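You operate a simulated robot arm through the tools that you are given. There is no shell and no other tool. Be economical: measure what you need, move in short steps, check, and stop when the job is done.

You run a simulated robot arm. Do the job below in one go: nothing can be reset, and whatever is moved stays where it is left.

TASK
Read block Y 2 with the arch meter, cap it and sort it by its volts.
Fine: pass tray from 12.5 V up, else charge tray; red cup on the red terminal; meter back where it lay; red cap on red, black on black before carrying; upright, drop nothing. Set down upright: what you pick out.

The check looks at the end state, three seconds after you hand in, the way a careful person would. Anything else that was tipped, shoved, dropped, spilled or broken makes it a failure. Lids that push on must go on centred and level and be pressed home; caps that screw on are set level and turned clockwise until they are tight.

THE ROBOT
A 7-joint arm with a two-finger parallel gripper on a trunk, on a base that drives. Base frame: it is fixed to the floor where the robot stands at the start and does not move with it; the origin is under the middle of the robot, x ahead of it, y to its left, z up. Readings come in mm, rad, newtons and seconds.
With the tool pointing down near the work surface it reaches from about 460 to 920 mm from the robot's upright axis, wherever it stands. Its first joint turns from -2.007 to 2.007 rad. Places, roughly: black cap [500, -5250, 750]; black cap (3x3x4 cm) [2900, -1700, 700]; black lever on the arch meter [700, -100, 800]; black terminal of the Y 2 block [600, 200, 800]; floor of the tray marked charge [-1100, -200, 800]; floor of the tray marked pass [-1000, -500, 800]; grey block [-1500, 0, 750]; grey knob on the arch meter [600, 100, 800]; red cap [750, -5250, 750]; red cap (3x3x4 cm) [2800, -1600, 700]; red terminal of the Y 2 block [600, 300, 800]. Payload 3.91 kg.
Tool frame: the origin (TCP) lies between the finger pads and is the grasp point; the fingertips stand 30 mm ahead of it; z points along the fingers, y is the line along which they close. The gripper opens to 110 mm. The fingers are 20 mm wide and 10 mm thick; the gripper's body (48 by 112 mm) begins 55 mm behind the TCP.
Orientation is that of the tool frame in the base frame, as a unit quaternion [w, x, y, z]. With the fingers straight down and closing along the base's y, the tool's x points along the base's -x, its y along +y and its z along -z.

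THE INTERFACE
- The arm moves only by the tool move_arm. Its argument "steps" is a list of rows, each a list of 2 entries, a list of its own where there are three numbers: the shift along the tool's x, y, z in mm, then the turn, a rotation vector about the tool's x, y, z in rad. In form: [[[dx, dy, dz], [wx, wy, wz]], ...]. A call has 1 to 8 rows; each row is the pose to reach, as a shift and turn from the pose commanded when the call began, along the tool's axes at that moment. "claw" is the gripper command, from -1 (shut) to 1 (fully open), values between in proportion, set as the call begins (left out, the last holds). Rows are played at 5 a second. More than 50 mm and 0.15 rad between two rows, or a gripper value outside its range, and nothing of the call is played. Where a pose cannot be reached the arm comes as near as it can. A force on the tool above 40 N (or 10 N above the force at the start of the call, whichever is more), or a blocked arm, ends the call early, and 0.2 s more pass. Each finger travels about 153 mm/s and halts on what it meets, pressing with about 30 N; the grip force reading is that of the motor and also rises with nothing between the fingers. The clock runs only during rows and for 0.2 s after the last one: add rows that repeat a pose to give the fingers time. The reply holds the time, the measured pose of the TCP, the force on the tool along the base axes, the opening and the grip force, in the units named above and with some noise, with the torque about the TCP (base axes, N m) and any sound that the robot's microphone picked up.
- Cameras (640 x 400 px; columns grow to the right, rows downward): "scene" is now at [218.4, 187.2, 1418.2]; the picture's right is [-0.24, -0.97, 0.00], its down [0.27, -0.07, -0.96] and it looks along [0.93, -0.23, 0.28] (base axes); focal length 214 px, centre (320, 200). "wrist" rides on the gripper at [72, 17, -103] in the tool frame; the picture's right is [-0.23, 0.97, 0.00], its down [-0.76, -0.18, -0.62] and it looks along [-0.61, -0.14, 0.78] (tool axes); focal length 222 px, centre (320, 200). There is no depth. A picture from a camera that has moved, and an enlarged one, comes with that camera's place and axes in the base frame and with its lens.
- camera(camera): a new picture of that camera. The clock stands still meanwhile.
- raise_lower(by): slides the trunk up (or, below 0, down) by that many mm; the arm and the scene camera ride with it, the base frame stays. It gives what a move gives, with no picture.
- roll_base(legs): drives the robot by 1 to 6 legs, each [ahead, left, turn to the left] in mm, mm and rad, along the robot's own axes; the way and the turn of a leg run together, so that a leg with both is an arc; at most 1500 mm and 3.142 rad a leg. The arm and the cameras ride along, it lands a little off, and it stops where it bumps. It gives what a move gives.
- turn_head(pan, tilt): turns the head with the scene camera to pan (to the left, within 1.396 rad either way) and tilt (down, from -0.506 to 1.204), counted from straight ahead of the robot. It gives what a move gives.
- inspect(camera, box): a new picture of the part [left, top, right, bottom] of that camera's present view, enlarged. The clock stands still meanwhile.
- finish_job(): hands the job in; it is judged then, once.

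Go step by step. Nothing tells you exact positions but the pictures and the camera data: compare them with the known pose of the tool, close in by small moves and look again before you grip or let go. The budget is 120 turns and 90 pictures, counting those below and the enlarged ones. Unless the task says otherwise, let go and move clear before handing in, and close with one line.

The tools are called by a JSON object that holds its "fn" and its "kwargs". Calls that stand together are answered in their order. move_arm: Moves the arm, as the interface text tells. Its arguments: {"type":"object","properties":{"steps":{"type":"array","items":{"type":"array"}},"claw":{"type":"number"}},"required":["steps"]} The other tools are called the same way: raise_lower (by) slides the trunk up or down; roll_base (legs) drives the base; turn_head (pan, tilt) turns the head that bears the scene camera; camera (camera) takes a picture; inspect (camera, box) takes an enlarged picture of a part of a camera's view; finish_job () hands the job in.

At the start:

```text
time_s: 0.0
position: [258.7, 320.4, 1075.8]
orientation: [0.002, 0.011, 1.0, -0.003]
contact_force: [0.4, -1.2, 0.5]
torque: [-0.02, 0.0, 0.02]
width: 110.0
finger_force: 0.1
trunk travel left (down, up): [-675.0, 315.0]
robot x, y, heading: [-3.5, 0.6, -0.0]
head pan, tilt: [-1.096, 1.201]
```

scene: 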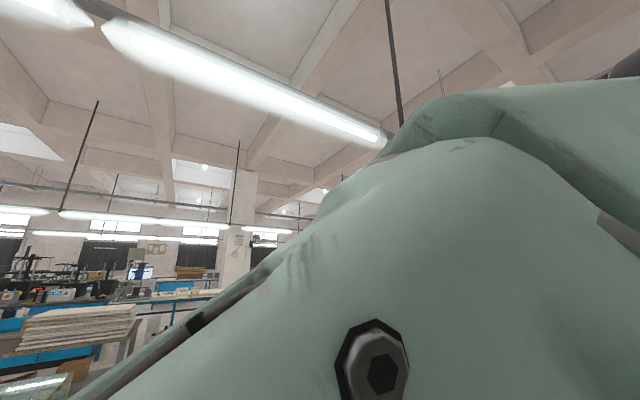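
wrist: 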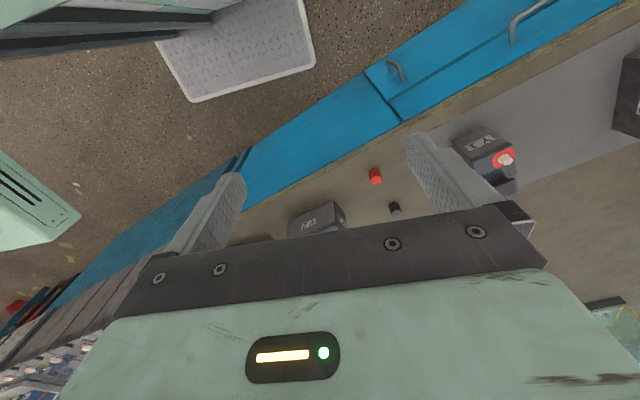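

The wrist view shows a bench with blocks and a red and a black cap. The scene camera looks up past the arm, so I turn the head toward the bench to look.

{"fn": "turn_head", "kwargs": {"pan": 0, "tilt": 0.7}}

{"fn": "camera", "kwargs": {"camera": "scene"}}

```text
time_s: 1.3
position: [267.6, 320.5, 1072.5]
orientation: [0.002, 0.022, 1.0, -0.008]
contact_force: [0.0, 0.4, 0.5]
torque: [0.02, -0.03, 0.0]
width: 109.9
finger_force: 0.1
trunk travel left (down, up): [-675.0, 315.0]
robot x, y, heading: [-0.6, -1.4, 0.002]
head pan, tilt: [0.0, 0.7]
```

```text
87 pictures are left
camera scene: at [234.1, 196.8, 1364.5], right [-0.1, -1.0, 0.0], down [-0.31, 0.03, -0.95], along [0.95, -0.09, -0.31], focal length 214 px, centre (320, 200)
```

scene: 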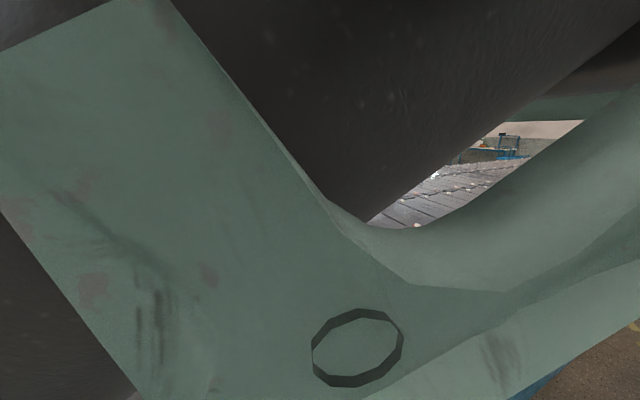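

The arm blocks the head camera. I enlarge the wrist view to read the blocks and judge the caps.

{"fn": "inspect", "kwargs": {"camera": "wrist", "box": [240, 110, 560, 260]}}

{"fn": "turn_head", "kwargs": {"pan": -1.2, "tilt": 0.8}}

{"fn": "camera", "kwargs": {"camera": "scene"}}

```text
2.00 times, centred on (400, 185) of wrist
camera zoom: at [195.6, 341.1, 1175.8], right [0.27, 0.96, -0.01], down [0.75, -0.2, 0.63], along [0.6, -0.18, -0.78], focal length 444 px, centre (160, 230)
```

zoom: 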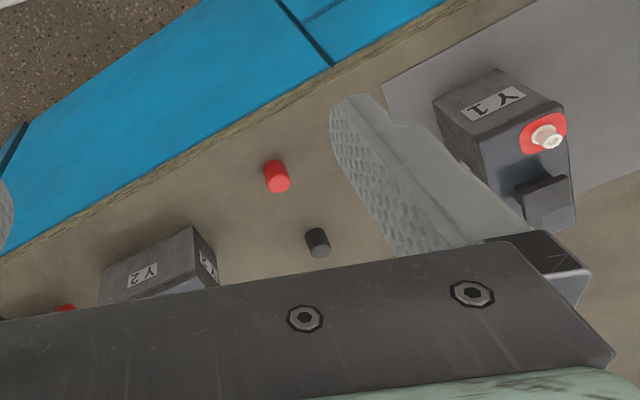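

```text
time_s: 2.7
position: [266.5, 318.9, 1074.6]
orientation: [0.003, 0.022, 1.0, -0.005]
contact_force: [0.2, -0.3, -0.3]
torque: [-0.03, 0.02, -0.01]
width: 109.9
finger_force: 0.1
trunk travel left (down, up): [-675.0, 315.0]
robot x, y, heading: [-0.6, 3.8, 0.003]
head pan, tilt: [-1.201, 0.799]
```

```text
85 pictures are left
camera scene: at [233.2, 189.4, 1365.5], right [-0.18, -0.98, 0.0], down [-0.3, 0.05, -0.95], along [0.94, -0.17, -0.3], focal length 214 px, centre (320, 200)
```

scene: 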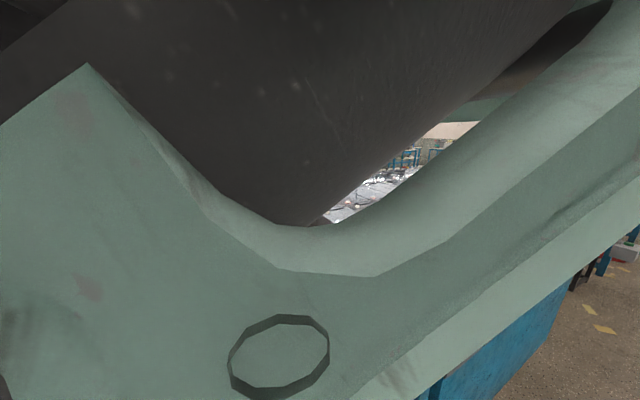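

Y 2 is the block near (540, 245) and Y 1 stands further left, with a red and a black cap between them. I raise the trunk for a wider view.

{"fn": "raise_lower", "kwargs": {"by": 250}}

{"fn": "move_arm", "kwargs": {"steps": [[[0, -50, 0], [0, 0, 0]], [[0, -100, 0], [0, 0.1, 0]], [[0, -150, 0], [0, 0.2, 0]], [[0, -200, 0], [0, 0.3, 0]], [[0, -250, 0], [0, 0.4, 0]], [[0, -300, 0], [0, 0.5, 0]]]}}

{"fn": "camera", "kwargs": {"camera": "wrist"}}

{"fn": "camera", "kwargs": {"camera": "scene"}}

```text
time_s: 5.3
position: [268.5, 318.0, 1323.3]
orientation: [0.004, 0.022, 1.0, -0.007]
contact_force: [-0.3, -0.5, -0.3]
torque: [-0.02, -0.03, -0.02]
width: 109.9
finger_force: 0.0
trunk travel left (down, up): [-925.0, 65.0]
robot x, y, heading: [-0.2, -1.0, 0.0]
head pan, tilt: [-1.201, 0.799]
```

```text
time_s: 6.7
position: [268.9, 43.2, 1347.8]
orientation: [-0.247, 0.012, 0.969, -0.002]
contact_force: [-0.3, 0.5, 0.1]
torque: [-0.02, -0.02, -0.03]
width: 110.0
finger_force: 0.0
out of reach, approached as far as the arm can: row 5, 6
trunk travel left (down, up): [-925.0, 65.0]
robot x, y, heading: [-0.5, -1.0, 0.002]
head pan, tilt: [-1.201, 0.799]
```

```text
84 pictures are left
camera wrist: at [255.4, 60.9, 1473.9], right [0.22, 0.97, -0.12], down [0.96, -0.2, 0.18], along [0.16, -0.15, -0.98], focal length 222 px, centre (320, 200)
```

wrist: 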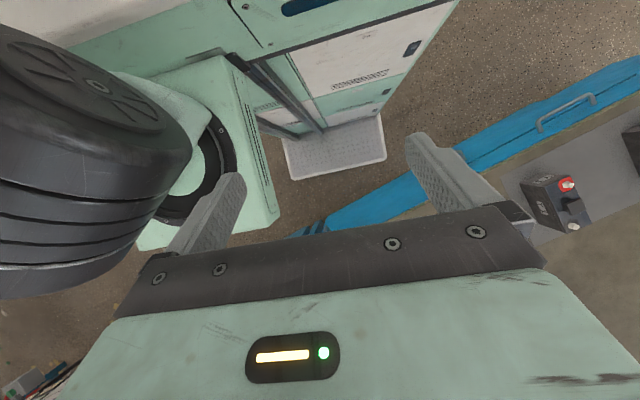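

```text
83 pictures are left
camera scene: at [170.5, 131.3, 1571.8], right [-0.93, -0.36, 0.0], down [-0.26, 0.67, -0.7], along [0.25, -0.65, -0.72], focal length 214 px, centre (320, 200)
```

scene: 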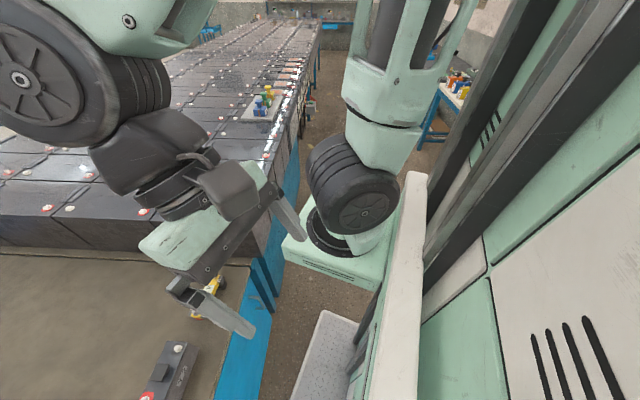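

Out of the arm's way the head camera works. I turn it to the bench ahead.

{"fn": "turn_head", "kwargs": {"pan": -0.3, "tilt": 0.9}}

{"fn": "camera", "kwargs": {"camera": "scene"}}

```text
time_s: 7.9
position: [271.0, 43.0, 1347.7]
orientation: [-0.245, 0.013, 0.969, 0.0]
contact_force: [0.0, -0.1, -0.3]
torque: [-0.01, -0.05, 0.01]
width: 110.1
finger_force: 0.2
trunk travel left (down, up): [-925.0, 65.0]
robot x, y, heading: [-0.1, -0.6, 0.001]
head pan, tilt: [-0.3, 0.901]
```

```text
82 pictures are left
camera scene: at [213.5, 183.6, 1563.9], right [-0.3, -0.95, 0.0], down [-0.75, 0.23, -0.62], along [0.59, -0.18, -0.78], focal length 214 px, centre (320, 200)
```

scene: 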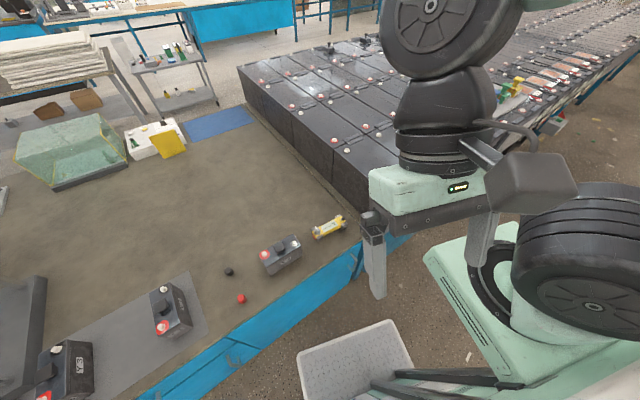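

{"fn": "inspect", "kwargs": {"camera": "scene", "box": [210, 200, 370, 310]}}

{"fn": "inspect", "kwargs": {"camera": "scene", "box": [0, 260, 220, 400]}}

```text
3.64 times, centred on (290, 255) of scene
camera zoom: at [213.5, 183.6, 1563.9], right [-0.3, -0.95, 0.0], down [-0.75, 0.23, -0.62], along [0.59, -0.18, -0.78], focal length 780 px, centre (429, 0)
```

zoom: 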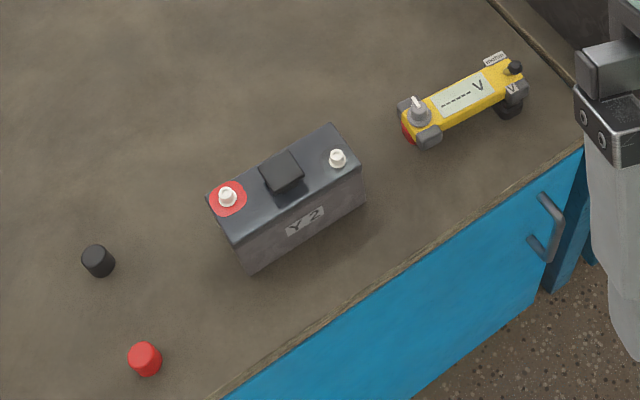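

```text
2.86 times, centred on (110, 330) of scene
camera zoom: at [213.5, 183.6, 1563.9], right [-0.3, -0.95, 0.0], down [-0.75, 0.23, -0.62], along [0.59, -0.18, -0.78], focal length 613 px, centre (920, -171)
```

zoom: 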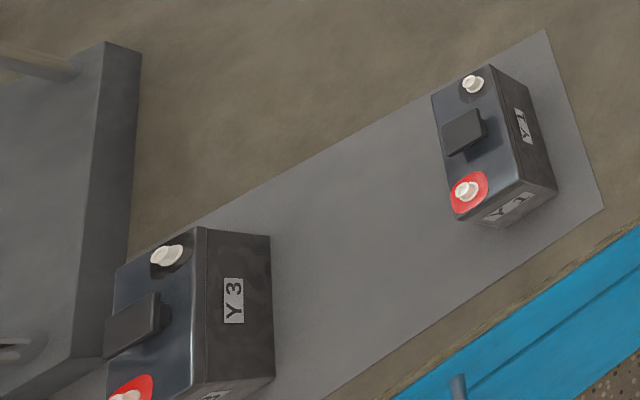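

Y 2 has its red terminal near (605, 284) and its black one near (612, 165). The yellow meter lies at about (655, 0). I level the tool, reach forward over the bench and lower the trunk for a close view.

{"fn": "move_arm", "kwargs": {"steps": [[[-28.5, 0, -15.6], [0, -0.062, 0]], [[-57, 0, -31.2], [0, -0.124, 0]], [[-85.5, 0, -46.8], [0, -0.186, 0]], [[-114, 0, -62.4], [0, -0.248, 0]], [[-142.5, 0, -78], [0, -0.31, 0]], [[-171, 0, -93.6], [0, -0.372, 0]], [[-199.5, 0, -109.2], [0, -0.434, 0]], [[-228, 0, -125], [0, -0.495, 0]]]}}

{"fn": "raise_lower", "kwargs": {"by": -330}}

{"fn": "camera", "kwargs": {"camera": "wrist"}}

{"fn": "camera", "kwargs": {"camera": "scene"}}

```text
time_s: 9.7
position: [533.6, 39.4, 1352.6]
orientation: [0.0, 0.012, 1.0, -0.003]
contact_force: [0.3, -0.7, 0.3]
torque: [0.0, 0.01, 0.02]
width: 110.1
finger_force: 0.0
trunk travel left (down, up): [-925.0, 65.0]
robot x, y, heading: [1.5, 4.8, 0.002]
head pan, tilt: [-0.3, 0.901]
```

```text
time_s: 13.0
position: [531.7, 38.2, 1022.8]
orientation: [-0.001, 0.012, 1.0, -0.003]
contact_force: [0.2, -0.4, -0.3]
torque: [0.01, -0.02, -0.04]
width: 110.0
finger_force: 0.0
trunk travel left (down, up): [-595.0, 395.0]
robot x, y, heading: [-0.7, -0.9, 0.002]
head pan, tilt: [-0.3, 0.901]
```

```text
79 pictures are left
camera wrist: at [460.6, 57.7, 1126.7], right [0.25, 0.97, -0.01], down [0.76, -0.19, 0.62], along [0.6, -0.16, -0.78], focal length 222 px, centre (320, 200)
```

wrist: 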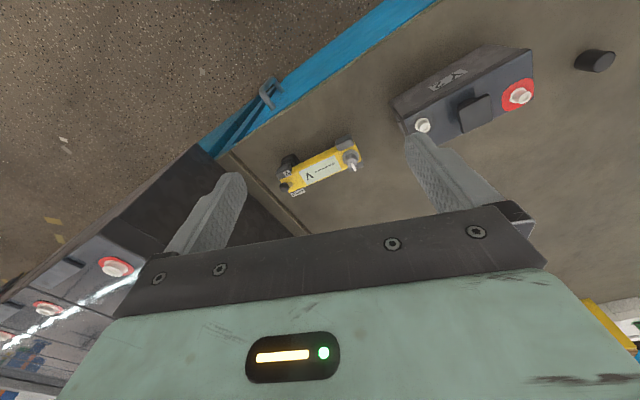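

```text
78 pictures are left
camera scene: at [213.5, 183.6, 1234.0], right [-0.3, -0.96, 0.0], down [-0.75, 0.23, -0.62], along [0.59, -0.18, -0.78], focal length 214 px, centre (320, 200)
```

scene: 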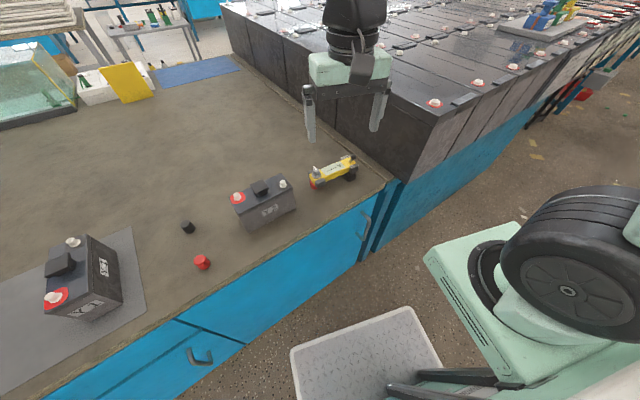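

{"fn": "inspect", "kwargs": {"camera": "wrist", "box": [250, 120, 410, 220]}}

{"fn": "inspect", "kwargs": {"camera": "scene", "box": [220, 130, 380, 230]}}

```text
4.00 times, centred on (330, 170) of wrist
camera zoom: at [460.6, 57.7, 1126.7], right [0.25, 0.97, -0.01], down [0.76, -0.19, 0.62], along [0.6, -0.16, -0.78], focal length 888 px, centre (280, 320)
```

zoom: 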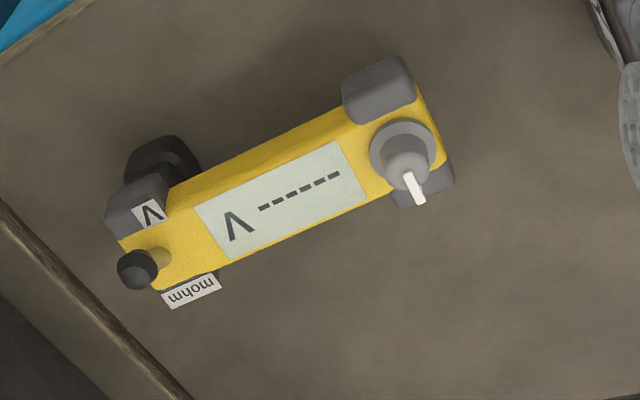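

```text
4.00 times, centred on (300, 180) of scene
camera zoom: at [213.5, 183.6, 1234.0], right [-0.3, -0.96, 0.0], down [-0.75, 0.23, -0.62], along [0.59, -0.18, -0.78], focal length 858 px, centre (400, 280)
```

zoom: 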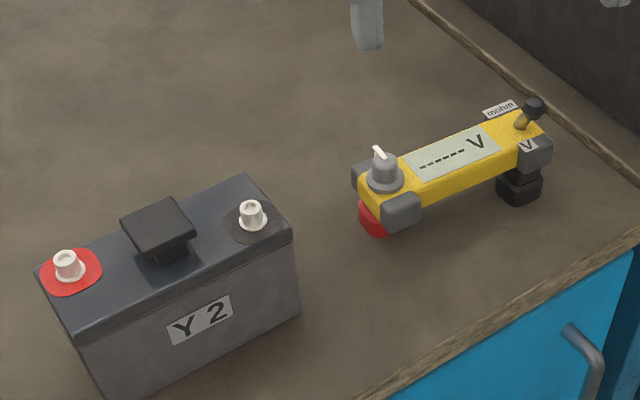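

The meter's knob is at about (646, 62, 788) and its lever at about (673, -57, 785). I turn the gripper across the meter and go over it for a closer look.

{"fn": "move_arm", "kwargs": {"steps": [[[-16, -4, 9], [0, 0, 0.149]], [[-32, -9, 18], [0, 0, 0.298]], [[-48, -13, 27], [0, 0, 0.447]], [[-64, -17, 36], [0, 0, 0.596]], [[-80, -22, 45], [0, 0, 0.745]], [[-96, -26, 54], [0, 0, 0.894]], [[-112, -31, 63], [0, 0, 1.043]], [[-128, -35, 73], [0, 0, 1.192]]]}}

{"fn": "move_arm", "kwargs": {"steps": [[[0, 0, 0], [0, 0, 0.145]], [[0, 0, 0], [0, 0, 0.145]]]}}

{"fn": "camera", "kwargs": {"camera": "wrist"}}

```text
time_s: 14.8
position: [657.9, 0.1, 950.9]
orientation: [0.002, 0.573, 0.82, -0.003]
contact_force: [0.0, 0.0, 0.0]
torque: [-0.05, -0.02, 0.01]
width: 110.2
finger_force: 0.0
trunk travel left (down, up): [-595.0, 395.0]
robot x, y, heading: [-1.8, 1.7, 0.004]
head pan, tilt: [-0.3, 0.901]
```

```text
time_s: 15.4
position: [658.0, 0.5, 951.0]
orientation: [0.001, 0.63, 0.776, -0.004]
contact_force: [0.3, 0.1, 0.8]
torque: [0.02, -0.02, 0.02]
width: 110.0
finger_force: 0.0
trunk travel left (down, up): [-595.0, 395.0]
robot x, y, heading: [-2.9, -0.1, 0.003]
head pan, tilt: [-0.3, 0.901]
```

```text
75 pictures are left
camera wrist: at [660.3, 74.5, 1053.6], right [1.0, -0.02, 0.0], down [-0.02, -0.78, 0.63], along [-0.02, -0.63, -0.78], focal length 222 px, centre (320, 200)
```

wrist: 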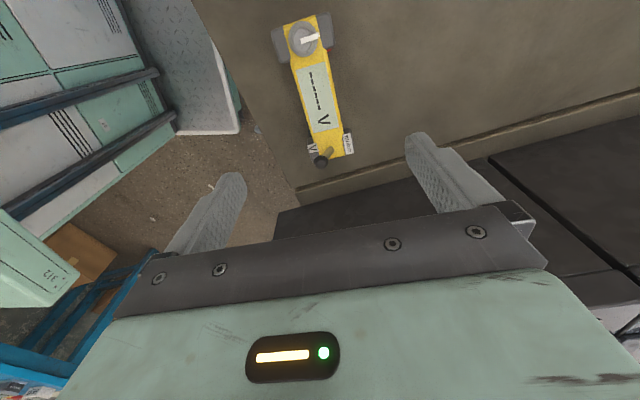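

{"fn": "inspect", "kwargs": {"camera": "wrist", "box": [240, 0, 400, 180]}}

```text
2.22 times, centred on (320, 90) of wrist
camera zoom: at [660.3, 74.5, 1053.6], right [1.0, -0.02, 0.0], down [-0.02, -0.78, 0.63], along [-0.02, -0.63, -0.78], focal length 494 px, centre (320, 444)
```

zoom: 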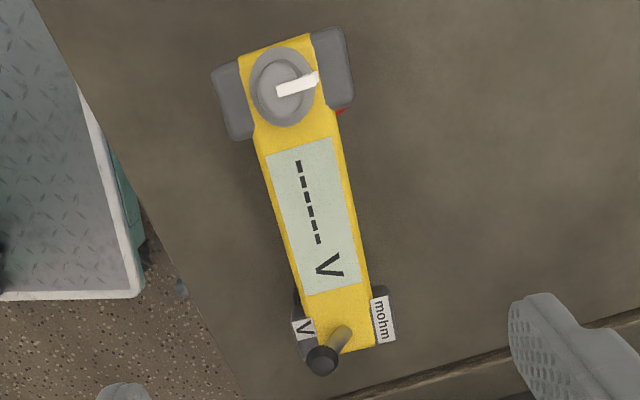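

The meter reads dashes with its lever on the V side. The jaws line up with its body, so I lower over it.

{"fn": "move_arm", "kwargs": {"steps": [[[0, -2.4, 40], [0, 0, 0]], [[0, -2.4, 80], [0, 0, 0]], [[0, -2.4, 120], [0, 0, 0]], [[0, -2.4, 150], [0, 0, 0]], [[0, -2.4, 172], [0, 0, 0]], [[0, -2.4, 172], [0, 0, 0]]]}}

{"fn": "camera", "kwargs": {"camera": "wrist"}}

{"fn": "inspect", "kwargs": {"camera": "scene", "box": [220, 90, 420, 230]}}

```text
time_s: 16.8
position: [656.4, -1.4, 776.2]
orientation: [0.002, 0.63, 0.776, -0.003]
contact_force: [0.0, 0.5, -0.5]
torque: [0.01, 0.01, 0.02]
width: 109.8
finger_force: 0.0
trunk travel left (down, up): [-595.0, 395.0]
robot x, y, heading: [1.1, -0.6, 0.0]
head pan, tilt: [-0.3, 0.901]
```

```text
73 pictures are left
camera wrist: at [658.5, 73.1, 879.6], right [1.0, -0.02, 0.0], down [-0.02, -0.78, 0.63], along [-0.01, -0.63, -0.78], focal length 222 px, centre (320, 200)
```

wrist: 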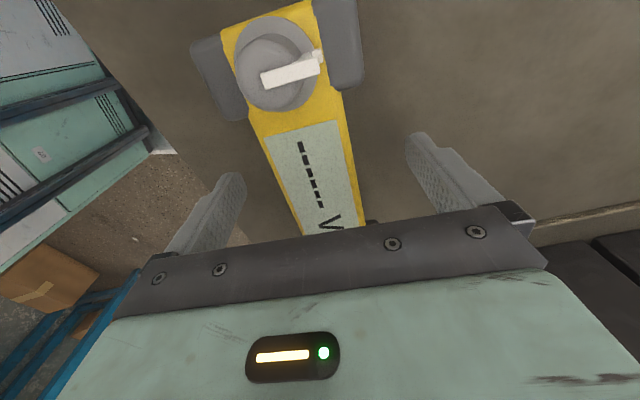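

```text
2.86 times, centred on (320, 160) of scene
camera zoom: at [213.5, 183.6, 1233.9], right [-0.3, -0.96, 0.0], down [-0.75, 0.23, -0.62], along [0.59, -0.18, -0.78], focal length 613 px, centre (320, 314)
```

zoom: 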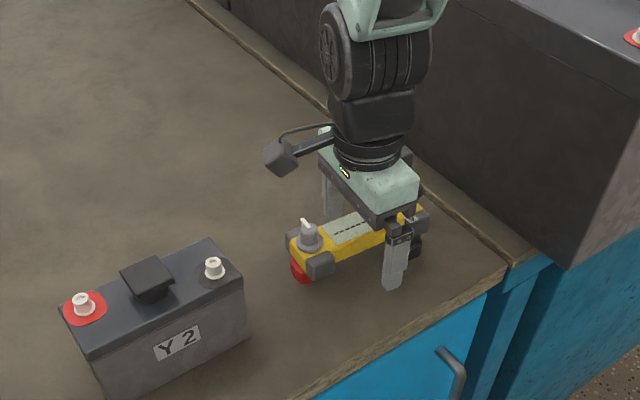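

The fingers straddle the meter evenly, so I close on it.

{"fn": "move_arm", "kwargs": {"steps": [[[0, 0, 0], [0, 0, 0]], [[0, 0, 0], [0, 0, 0]], [[0, 0, 0], [0, 0, 0]]], "claw": -1}}

{"fn": "inspect", "kwargs": {"camera": "scene", "box": [220, 90, 420, 230]}}

```text
time_s: 17.6
position: [656.0, -1.5, 775.9]
orientation: [0.002, 0.63, 0.777, -0.003]
contact_force: [0.0, -0.2, -0.2]
torque: [0.09, -0.06, 0.06]
width: 39.5
finger_force: 30.6
trunk travel left (down, up): [-595.0, 395.0]
robot x, y, heading: [-0.8, 2.7, -0.004]
head pan, tilt: [-0.3, 0.901]
```

```text
2.86 times, centred on (320, 160) of scene
camera zoom: at [213.5, 183.7, 1233.9], right [-0.3, -0.96, 0.0], down [-0.75, 0.23, -0.62], along [0.59, -0.18, -0.78], focal length 613 px, centre (320, 314)
```

zoom: 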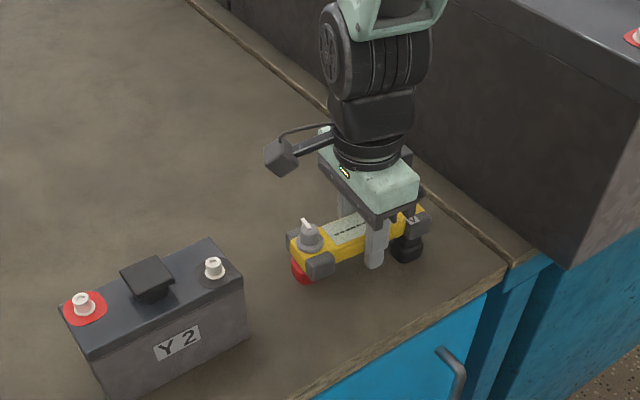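

Gripped at 39.5 mm; the home pose is TCP (656.2, -1.5, 776.0). I lift straight up and look.

{"fn": "move_arm", "kwargs": {"steps": [[[0, 0, -15], [0, 0, 0]], [[0, 0, -45], [0, 0, 0]], [[0, 0, -85], [0, 0, 0]], [[0, 0, -125], [0, 0, 0]], [[0, 0, -145], [0, 0, 0]]]}}

{"fn": "camera", "kwargs": {"camera": "scene"}}

{"fn": "inspect", "kwargs": {"camera": "scene", "box": [200, 100, 400, 240]}}

```text
time_s: 18.8
position: [657.0, -2.3, 922.9]
orientation: [0.002, 0.629, 0.777, -0.003]
contact_force: [0.3, 0.2, -3.4]
torque: [0.01, 0.0, 0.02]
width: 40.0
finger_force: 29.9
trunk travel left (down, up): [-595.0, 395.0]
robot x, y, heading: [-1.0, -2.2, 0.002]
head pan, tilt: [-0.3, 0.901]
```

```text
70 pictures are left
camera scene: at [213.8, 183.7, 1233.8], right [-0.3, -0.96, 0.0], down [-0.75, 0.23, -0.62], along [0.59, -0.18, -0.78], focal length 214 px, centre (320, 200)
```

scene: 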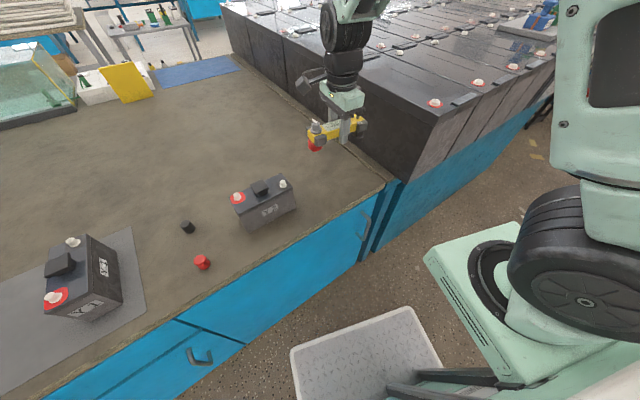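

```text
2.86 times, centred on (300, 170) of scene
camera zoom: at [213.8, 183.7, 1233.8], right [-0.3, -0.96, 0.0], down [-0.75, 0.23, -0.62], along [0.59, -0.18, -0.78], focal length 613 px, centre (377, 286)
```

zoom: 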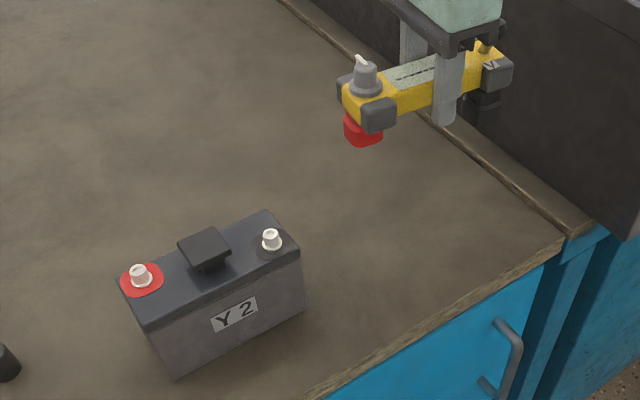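

The block's handle stands under where the fingers would hang, so I will set the meter back, survey the block with the free gripper, and regrip the meter higher.

{"fn": "move_arm", "kwargs": {"steps": [[[0, 0, 40], [0, 0, 0]], [[0, 0, 80], [0, 0, 0]], [[0, 0, 115], [0, 0, 0]], [[0, 0, 135], [0, 0, 0]], [[0, 0, 142], [0, 0, 0]], [[0, 0, 145], [0, 0, 0]], [[0, 0, 145.5], [0, 0, 0]]]}}

{"fn": "move_arm", "kwargs": {"steps": [[[0, 0, 0], [0, 0, 0]], [[0, 0, 0], [0, 0, 0]]], "claw": 0.2}}

{"fn": "inspect", "kwargs": {"camera": "wrist", "box": [160, 0, 480, 240]}}

```text
time_s: 20.4
position: [657.0, -1.8, 776.1]
orientation: [0.003, 0.63, 0.777, -0.003]
contact_force: [-0.9, 0.8, 1.7]
torque: [-0.03, -0.04, 0.01]
width: 39.8
finger_force: 30.4
trunk travel left (down, up): [-595.0, 395.0]
robot x, y, heading: [2.6, 0.9, -0.004]
head pan, tilt: [-0.3, 0.901]
```

```text
time_s: 21.0
position: [657.3, -1.7, 775.4]
orientation: [0.002, 0.629, 0.777, -0.003]
contact_force: [-0.8, 0.2, 0.0]
torque: [0.01, -0.06, -0.02]
width: 66.3
finger_force: 0.1
trunk travel left (down, up): [-595.0, 395.0]
robot x, y, heading: [-3.7, 1.1, -0.002]
head pan, tilt: [-0.3, 0.901]
```

```text
1.67 times, centred on (320, 120) of wrist
camera zoom: at [659.4, 72.5, 879.7], right [1.0, -0.02, 0.0], down [-0.01, -0.78, 0.63], along [-0.01, -0.63, -0.78], focal length 370 px, centre (320, 333)
```

zoom: 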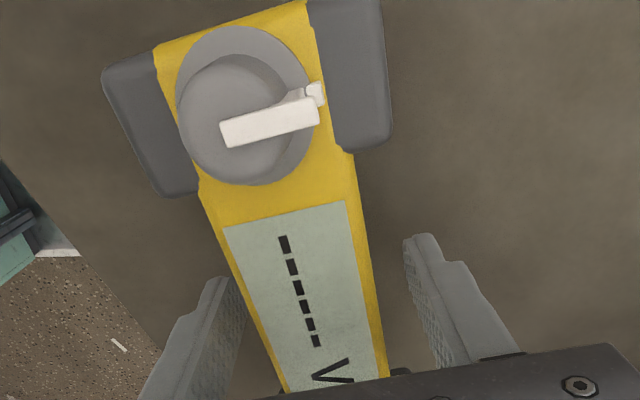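

{"fn": "move_arm", "kwargs": {"steps": [[[0, 0, -40], [0, 0, 0]], [[0, 0, -85], [0, 0, 0]], [[0, 0, -130], [0, 0, 0]], [[0, 0, -165], [0, 0, 0]]]}}

{"fn": "move_arm", "kwargs": {"steps": [[[43, 2.6, 0], [0, 0, 0]], [[86, 5.2, 0], [0, 0, 0]], [[129, 8, 0], [0, 0, 0]], [[172, 10.5, 0], [0, 0, 0]], [[215, 13, 0], [0, 0, 0]], [[254, 15.7, 0], [0, 0, 0]], [[254, 15.7, 0], [0, 0, 0]]]}}

{"fn": "camera", "kwargs": {"camera": "wrist"}}

{"fn": "inspect", "kwargs": {"camera": "wrist", "box": [240, 40, 400, 220]}}

```text
time_s: 22.0
position: [656.5, 0.2, 943.1]
orientation: [0.002, 0.629, 0.777, -0.004]
contact_force: [1.1, 0.2, 0.4]
torque: [0.01, 0.04, -0.02]
width: 65.9
finger_force: 0.1
trunk travel left (down, up): [-595.0, 395.0]
robot x, y, heading: [2.3, 0.5, -0.001]
head pan, tilt: [-0.3, 0.901]
```

```text
time_s: 23.6
position: [621.2, 251.9, 940.1]
orientation: [0.002, 0.63, 0.777, -0.004]
contact_force: [0.3, -0.5, 0.2]
torque: [-0.01, 0.0, 0.03]
width: 66.0
finger_force: 0.0
trunk travel left (down, up): [-595.0, 395.0]
robot x, y, heading: [-0.1, 1.2, 0.0]
head pan, tilt: [-0.3, 0.901]
```

```text
67 pictures are left
camera wrist: at [622.7, 327.1, 1043.3], right [1.0, -0.02, 0.0], down [-0.01, -0.78, 0.63], along [-0.01, -0.63, -0.78], focal length 222 px, centre (320, 200)
```

wrist: 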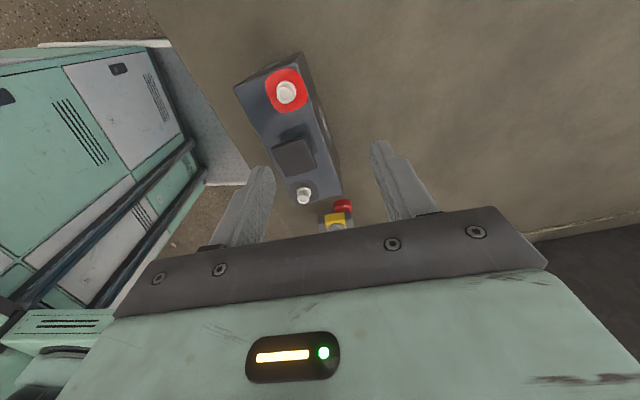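

```text
2.22 times, centred on (320, 130) of wrist
camera zoom: at [622.7, 327.1, 1043.3], right [1.0, -0.02, 0.0], down [-0.01, -0.78, 0.63], along [-0.01, -0.63, -0.78], focal length 494 px, centre (320, 356)
```

zoom: 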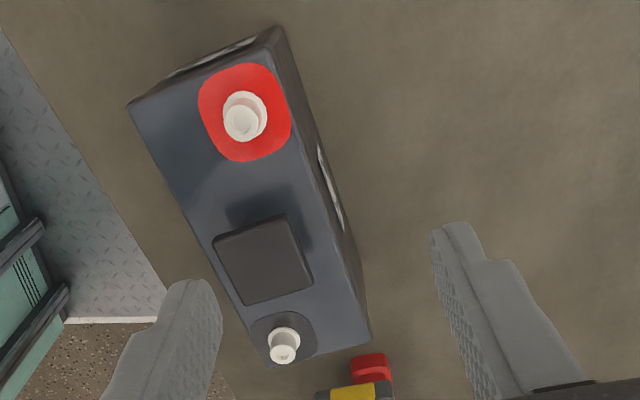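

By the wrist camera, the red post is near (591, 277) and the black near (599, 161), about 116 mm apart. I go back to the meter and regrip it higher, near its top edge.

{"fn": "move_arm", "kwargs": {"steps": [[[-43, -2.6, 0], [0, 0, 0]], [[-86, -5.2, 0], [0, 0, 0]], [[-129, -8, 0], [0, 0, 0]], [[-172, -10.5, 0], [0, 0, 0]], [[-215, -13, 0], [0, 0, 0]], [[-254, -15.7, 0], [0, 0, 0]], [[-254, -15.7, 0], [0, 0, 0]]]}}

{"fn": "move_arm", "kwargs": {"steps": [[[0, 0, 45], [0, 0, 0]], [[0, 0, 90], [0, 0, 0]], [[0, 0, 130], [0, 0, 0]], [[0, 0, 153], [0, 0, 0]], [[0, 0, 153], [0, 0, 0]]]}}

{"fn": "camera", "kwargs": {"camera": "wrist"}}

{"fn": "inspect", "kwargs": {"camera": "scene", "box": [260, 120, 400, 220]}}

```text
time_s: 25.2
position: [658.7, -3.9, 937.6]
orientation: [0.002, 0.629, 0.777, -0.004]
contact_force: [0.3, -1.1, -0.7]
torque: [0.0, -0.01, -0.03]
width: 65.9
finger_force: 0.2
trunk travel left (down, up): [-595.0, 395.0]
robot x, y, heading: [1.2, 3.4, -0.002]
head pan, tilt: [-0.3, 0.901]
```

```text
time_s: 26.4
position: [657.5, -2.0, 787.6]
orientation: [0.002, 0.63, 0.777, -0.004]
contact_force: [0.1, 0.0, -0.6]
torque: [-0.01, 0.01, -0.01]
width: 66.0
finger_force: 0.1
trunk travel left (down, up): [-595.0, 395.0]
robot x, y, heading: [-1.9, 3.9, -0.003]
head pan, tilt: [-0.3, 0.901]
```

```text
65 pictures are left
camera wrist: at [659.2, 74.1, 891.5], right [1.0, -0.02, 0.0], down [-0.01, -0.78, 0.63], along [-0.01, -0.63, -0.78], focal length 222 px, centre (320, 200)
```

wrist: 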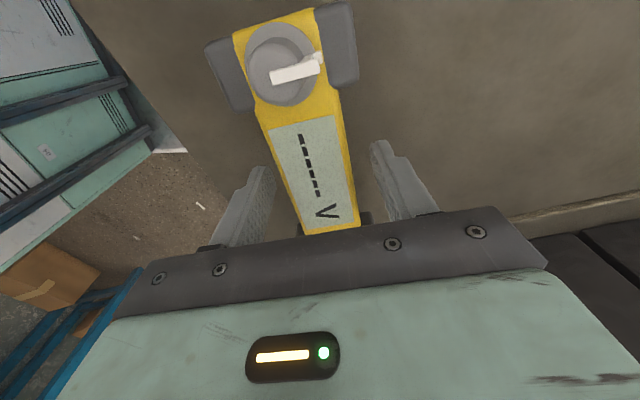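

```text
4.00 times, centred on (330, 170) of scene
camera zoom: at [213.5, 183.6, 1233.9], right [-0.3, -0.96, 0.0], down [-0.75, 0.23, -0.62], along [0.59, -0.18, -0.78], focal length 858 px, centre (280, 320)
```

zoom: 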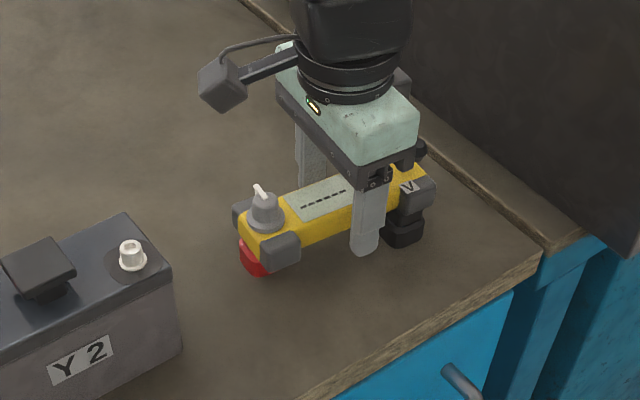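

{"fn": "move_arm", "kwargs": {"steps": [[[0, 0, 0], [0, 0, 0]], [[0, 0, 0], [0, 0, 0]], [[0, 0, 0], [0, 0, 0]]], "claw": -1}}

{"fn": "move_arm", "kwargs": {"steps": [[[0, 0, -20], [0, 0, 0]], [[0, 0, -60], [0, 0, 0]], [[0, 0, -100], [0, 0, 0]], [[0, 0, -135], [0, 0, 0]], [[0, 0, -135], [0, 0, 0]]]}}

```text
time_s: 27.2
position: [656.4, -1.1, 788.4]
orientation: [0.002, 0.629, 0.777, -0.003]
contact_force: [1.0, 0.0, -0.1]
torque: [0.05, 0.0, -0.01]
width: 39.8
finger_force: 30.5
trunk travel left (down, up): [-595.0, 395.0]
robot x, y, heading: [0.0, 2.4, 0.0]
head pan, tilt: [-0.3, 0.901]
```

```text
time_s: 28.4
position: [659.4, 1.5, 924.8]
orientation: [0.002, 0.63, 0.777, -0.004]
contact_force: [-0.3, -0.8, -3.6]
torque: [0.01, -0.04, -0.01]
width: 39.6
finger_force: 30.1
trunk travel left (down, up): [-595.0, 395.0]
robot x, y, heading: [-0.3, 1.2, 0.005]
head pan, tilt: [-0.3, 0.901]
```

{"fn": "move_arm", "kwargs": {"steps": [[[37, -2.5, 0], [0, 0, 0.022]], [[74, -5, 0], [0, 0, 0.045]], [[111, -7.5, 0], [0, 0, 0.068]], [[148, -10, 0], [0, 0, 0.09]], [[185, -12.5, 0], [0, 0, 0.112]], [[223.2, -15.1, 0], [0, 0, 0.135]], [[223.2, -15.1, 0], [0, 0, 0.135]]]}}

{"fn": "camera", "kwargs": {"camera": "wrist"}}

{"fn": "inspect", "kwargs": {"camera": "scene", "box": [200, 100, 340, 240]}}

```text
time_s: 30.0
position: [593.9, 216.1, 924.2]
orientation: [0.002, 0.681, 0.733, -0.004]
contact_force: [0.2, -0.3, -2.5]
torque: [0.0, 0.0, 0.02]
width: 39.8
finger_force: 29.9
trunk travel left (down, up): [-595.0, 395.0]
robot x, y, heading: [0.8, 1.1, -0.004]
head pan, tilt: [-0.3, 0.901]
```

```text
63 pictures are left
camera wrist: at [605.3, 291.1, 1027.3], right [0.99, -0.16, 0.0], down [-0.12, -0.77, 0.63], along [-0.1, -0.62, -0.78], focal length 222 px, centre (320, 200)
```

wrist: 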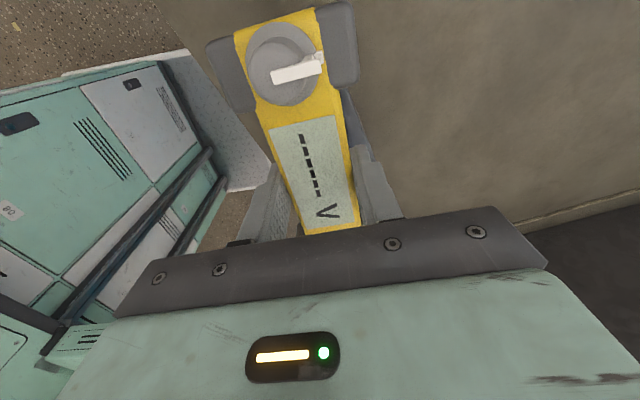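

```text
2.86 times, centred on (270, 170) of scene
camera zoom: at [213.6, 183.7, 1233.9], right [-0.3, -0.96, 0.0], down [-0.75, 0.23, -0.62], along [0.59, -0.18, -0.78], focal length 613 px, centre (463, 286)
```

zoom: 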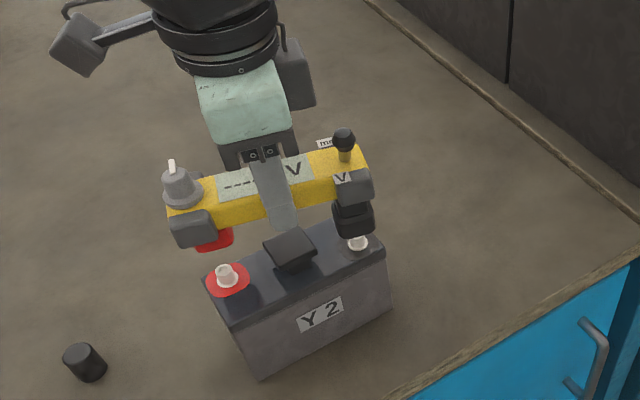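

The meter hangs over the block with its cups almost above the posts. I lower it a little and check again.

{"fn": "move_arm", "kwargs": {"steps": [[[0, 0, 6], [0, 0, 0]], [[0, 0, 12], [0, 0, 0]], [[0, 0, 12], [0, 0, 0]]]}}

{"fn": "inspect", "kwargs": {"camera": "scene", "box": [230, 130, 310, 210]}}

```text
time_s: 30.8
position: [594.4, 215.6, 910.3]
orientation: [0.001, 0.681, 0.732, -0.004]
contact_force: [0.0, 0.3, -3.4]
torque: [0.03, 0.02, 0.01]
width: 39.9
finger_force: 30.2
trunk travel left (down, up): [-595.0, 395.0]
robot x, y, heading: [1.1, 0.1, 0.002]
head pan, tilt: [-0.3, 0.901]
```

```text
5.00 times, centred on (270, 170) of scene
camera zoom: at [213.6, 183.7, 1233.9], right [-0.3, -0.96, 0.0], down [-0.75, 0.23, -0.62], along [0.59, -0.18, -0.78], focal length 1072 px, centre (570, 350)
```

zoom: 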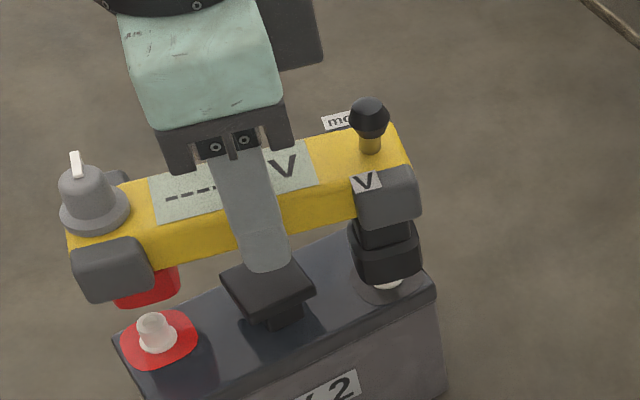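

The meter's cups sit diagonally under the body, like the block's posts, so the meter must lie along the block's own axis. I raise it slightly and turn it about 0.24 rad back.

{"fn": "move_arm", "kwargs": {"steps": [[[0, 0, -16], [0, 0, 0]], [[0, 0, -16], [0, 0, -0.12]], [[0, 0, -16], [0, 0, -0.235]], [[0, 0, -16], [0, 0, -0.235]]]}}

{"fn": "inspect", "kwargs": {"camera": "scene", "box": [230, 130, 310, 210]}}

```text
time_s: 31.8
position: [596.6, 214.5, 926.5]
orientation: [0.003, 0.589, 0.808, -0.003]
contact_force: [-0.3, 0.2, -3.4]
torque: [0.0, 0.0, 0.01]
width: 39.7
finger_force: 30.2
trunk travel left (down, up): [-595.0, 395.0]
robot x, y, heading: [-0.9, -1.3, -0.002]
head pan, tilt: [-0.3, 0.901]
```

```text
5.00 times, centred on (270, 170) of scene
camera zoom: at [213.6, 183.7, 1233.9], right [-0.3, -0.96, 0.0], down [-0.75, 0.23, -0.62], along [0.59, -0.18, -0.78], focal length 1072 px, centre (570, 350)
```

zoom: 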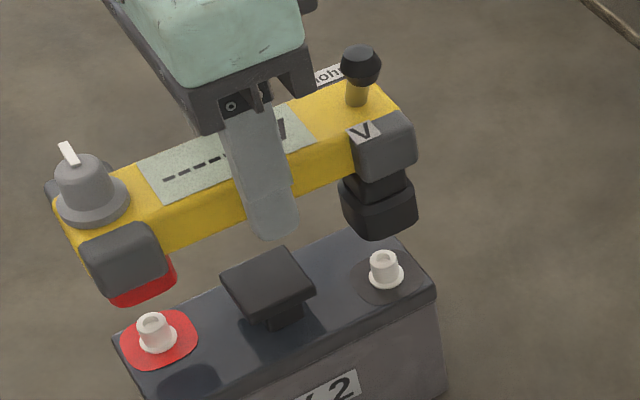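

{"fn": "move_arm", "kwargs": {"steps": [[[2.9, 0.9, 0], [0, 0, 0]], [[2.9, 0.9, 9], [0, 0, 0]], [[2.9, 0.9, 18], [0, 0, 0]], [[2.9, 0.9, 18], [0, 0, 0]]]}}

{"fn": "inspect", "kwargs": {"camera": "scene", "box": [235, 140, 305, 200]}}

{"fn": "camera", "kwargs": {"camera": "wrist"}}

```text
time_s: 32.8
position: [595.8, 217.2, 908.6]
orientation: [0.002, 0.589, 0.808, -0.003]
contact_force: [-0.2, -0.2, -2.6]
torque: [-0.02, 0.01, 0.01]
width: 40.0
finger_force: 29.8
trunk travel left (down, up): [-595.0, 395.0]
robot x, y, heading: [-1.7, -1.5, -0.003]
head pan, tilt: [-0.3, 0.901]
```

```text
6.67 times, centred on (270, 170) of scene
camera zoom: at [213.6, 183.7, 1233.9], right [-0.3, -0.96, 0.0], down [-0.75, 0.23, -0.62], along [0.59, -0.18, -0.78], focal length 1430 px, centre (653, 400)
```

zoom: 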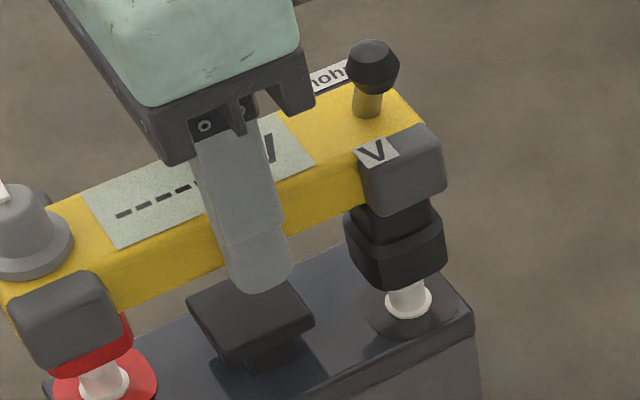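

```text
58 pictures are left
camera wrist: at [590.6, 292.5, 1012.0], right [1.0, 0.08, 0.0], down [0.06, -0.77, 0.63], along [0.05, -0.63, -0.78], focal length 222 px, centre (320, 200)
```

wrist: 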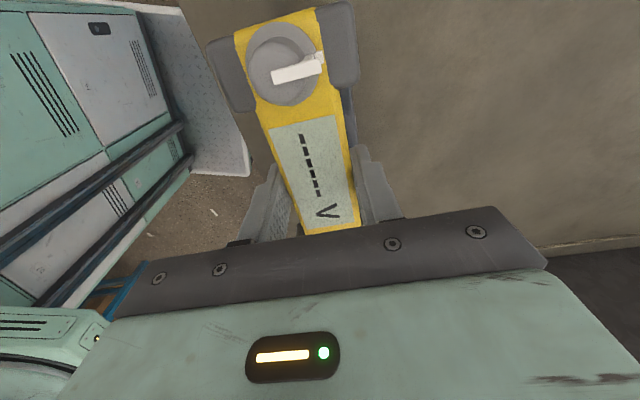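

Both cups look centred over their posts, so I lower gently.

{"fn": "move_arm", "kwargs": {"steps": [[[0, 0, 4], [0, 0, 0]], [[0, 0, 8], [0, 0, 0]], [[0, 0, 12], [0, 0, 0]], [[0, 0, 12], [0, 0, 0]]]}}

{"fn": "inspect", "kwargs": {"camera": "scene", "box": [230, 140, 310, 200]}}

```text
time_s: 33.8
position: [597.3, 217.0, 897.0]
orientation: [0.001, 0.59, 0.807, -0.005]
contact_force: [1.0, -0.6, -3.1]
torque: [-0.03, -0.02, 0.03]
width: 39.8
finger_force: 30.0
trunk travel left (down, up): [-595.0, 395.0]
robot x, y, heading: [0.9, 1.5, 0.006]
head pan, tilt: [-0.3, 0.901]
```

```text
6.67 times, centred on (270, 170) of scene
camera zoom: at [213.6, 183.7, 1233.9], right [-0.3, -0.96, 0.0], down [-0.75, 0.23, -0.62], along [0.59, -0.18, -0.78], focal length 1430 px, centre (653, 400)
```

zoom: 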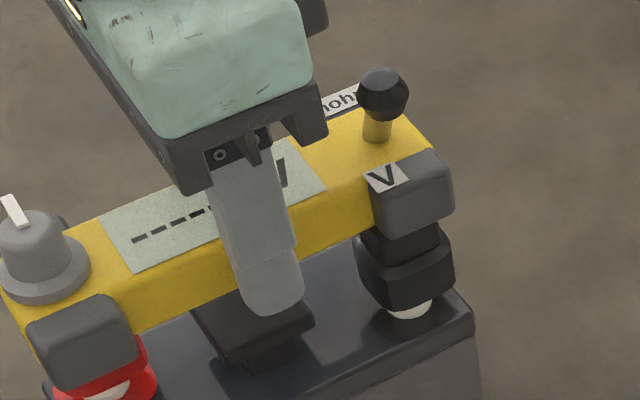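

{"fn": "move_arm", "kwargs": {"steps": [[[0, 0, 3], [0, 0, 0]], [[0, 0, 6], [0, 0, 0]], [[0, 0, 9], [0, 0, 0]], [[0, 0, 9], [0, 0, 0]]]}}

{"fn": "inspect", "kwargs": {"camera": "scene", "box": [230, 140, 310, 200]}}

```text
time_s: 34.8
position: [597.7, 216.6, 885.6]
orientation: [0.001, 0.59, 0.808, -0.004]
contact_force: [-0.1, -0.2, -3.3]
torque: [-0.01, 0.02, -0.01]
width: 40.0
finger_force: 29.5
trunk travel left (down, up): [-595.0, 395.0]
robot x, y, heading: [-0.1, 1.2, -0.003]
head pan, tilt: [-0.3, 0.901]
```

```text
6.67 times, centred on (270, 170) of scene
camera zoom: at [213.6, 183.7, 1233.9], right [-0.3, -0.96, 0.0], down [-0.75, 0.23, -0.62], along [0.59, -0.18, -0.78], focal length 1430 px, centre (653, 400)
```

zoom: 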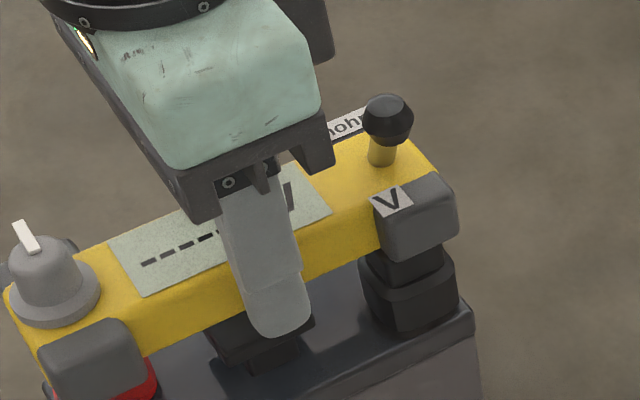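

{"fn": "move_arm", "kwargs": {"steps": [[[0, 0, 2], [0, 0, 0]], [[0, 0, 4], [0, 0, 0]], [[0, 0, 6], [0, 0, 0]], [[0, 0, 8], [0, 0, 0]], [[0, 0, 8], [0, 0, 0]]]}}

{"fn": "inspect", "kwargs": {"camera": "scene", "box": [230, 140, 310, 200]}}

```text
time_s: 36.0
position: [594.9, 216.6, 880.8]
orientation: [0.003, 0.59, 0.807, -0.001]
contact_force: [-1.1, 0.4, 28.0]
torque: [0.03, 0.09, 0.07]
width: 39.7
finger_force: 30.2
trunk travel left (down, up): [-595.0, 395.0]
robot x, y, heading: [-0.9, 1.2, 0.002]
head pan, tilt: [-0.3, 0.901]
```

```text
6.67 times, centred on (270, 170) of scene
camera zoom: at [212.6, 183.4, 1234.3], right [-0.3, -0.96, 0.0], down [-0.75, 0.23, -0.62], along [0.59, -0.18, -0.78], focal length 1430 px, centre (653, 400)
```

zoom: 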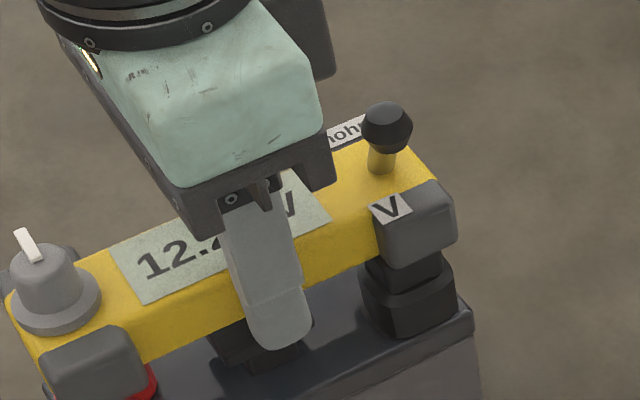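

It reads 12-something. I look from the wrist for the full figure.

{"fn": "inspect", "kwargs": {"camera": "wrist", "box": [220, 0, 420, 240]}}

{"fn": "inspect", "kwargs": {"camera": "scene", "box": [230, 150, 280, 190]}}

```text
1.67 times, centred on (320, 120) of wrist
camera zoom: at [589.5, 291.1, 983.7], right [1.0, 0.08, 0.0], down [0.06, -0.78, 0.63], along [0.05, -0.63, -0.78], focal length 370 px, centre (320, 333)
```

zoom: 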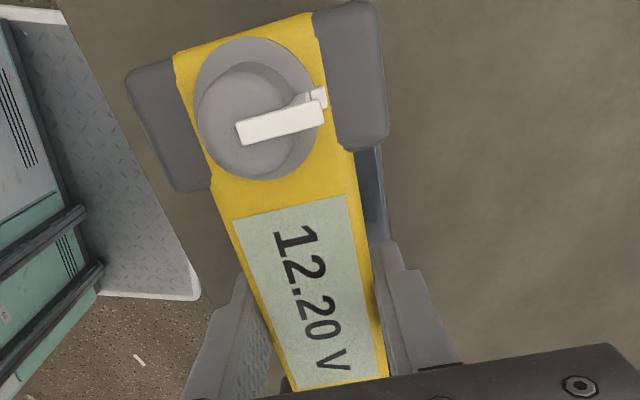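

```text
10.00 times, centred on (255, 170) of scene
camera zoom: at [212.6, 183.4, 1234.3], right [-0.3, -0.96, 0.0], down [-0.75, 0.23, -0.62], along [0.59, -0.18, -0.78], focal length 2145 px, centre (970, 500)
```

zoom: 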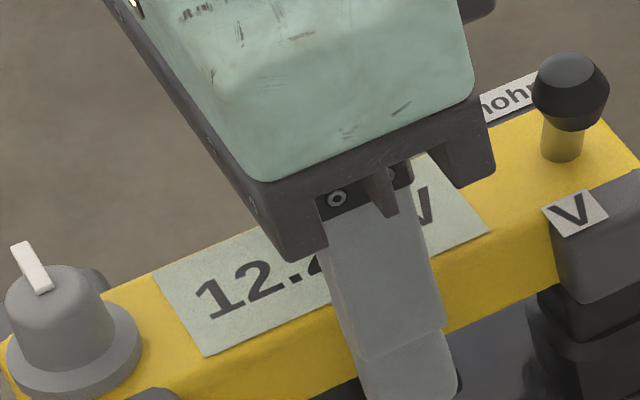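

It reads 12.20 V. I wait a moment to see that it is steady.

{"fn": "move_arm", "kwargs": {"steps": [[[0, 0, -3], [0, 0, 0]], [[0, 0, -3], [0, 0, 0]], [[0, 0, -3], [0, 0, 0]], [[0, 0, -3], [0, 0, 0]], [[0, 0, -3], [0, 0, 0]], [[0, 0, -3], [0, 0, 0]], [[0, 0, -3], [0, 0, 0]], [[0, 0, -3], [0, 0, 0]]]}}

{"fn": "inspect", "kwargs": {"camera": "wrist", "box": [220, 0, 420, 240]}}

```text
time_s: 37.8
position: [595.9, 216.5, 882.7]
orientation: [0.002, 0.59, 0.807, -0.003]
contact_force: [0.1, -0.1, -3.6]
torque: [0.03, 0.01, 0.02]
width: 40.0
finger_force: 29.6
trunk travel left (down, up): [-595.0, 395.0]
robot x, y, heading: [-4.1, -1.0, -0.001]
head pan, tilt: [-0.3, 0.901]
```

```text
1.67 times, centred on (320, 120) of wrist
camera zoom: at [589.7, 291.2, 985.5], right [1.0, 0.08, 0.0], down [0.06, -0.77, 0.63], along [0.05, -0.63, -0.78], focal length 370 px, centre (320, 333)
```

zoom: 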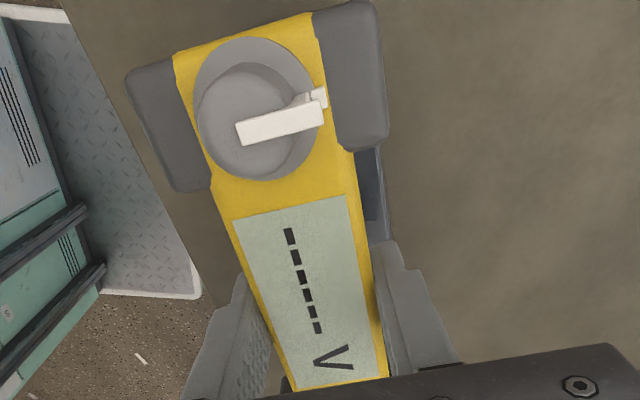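

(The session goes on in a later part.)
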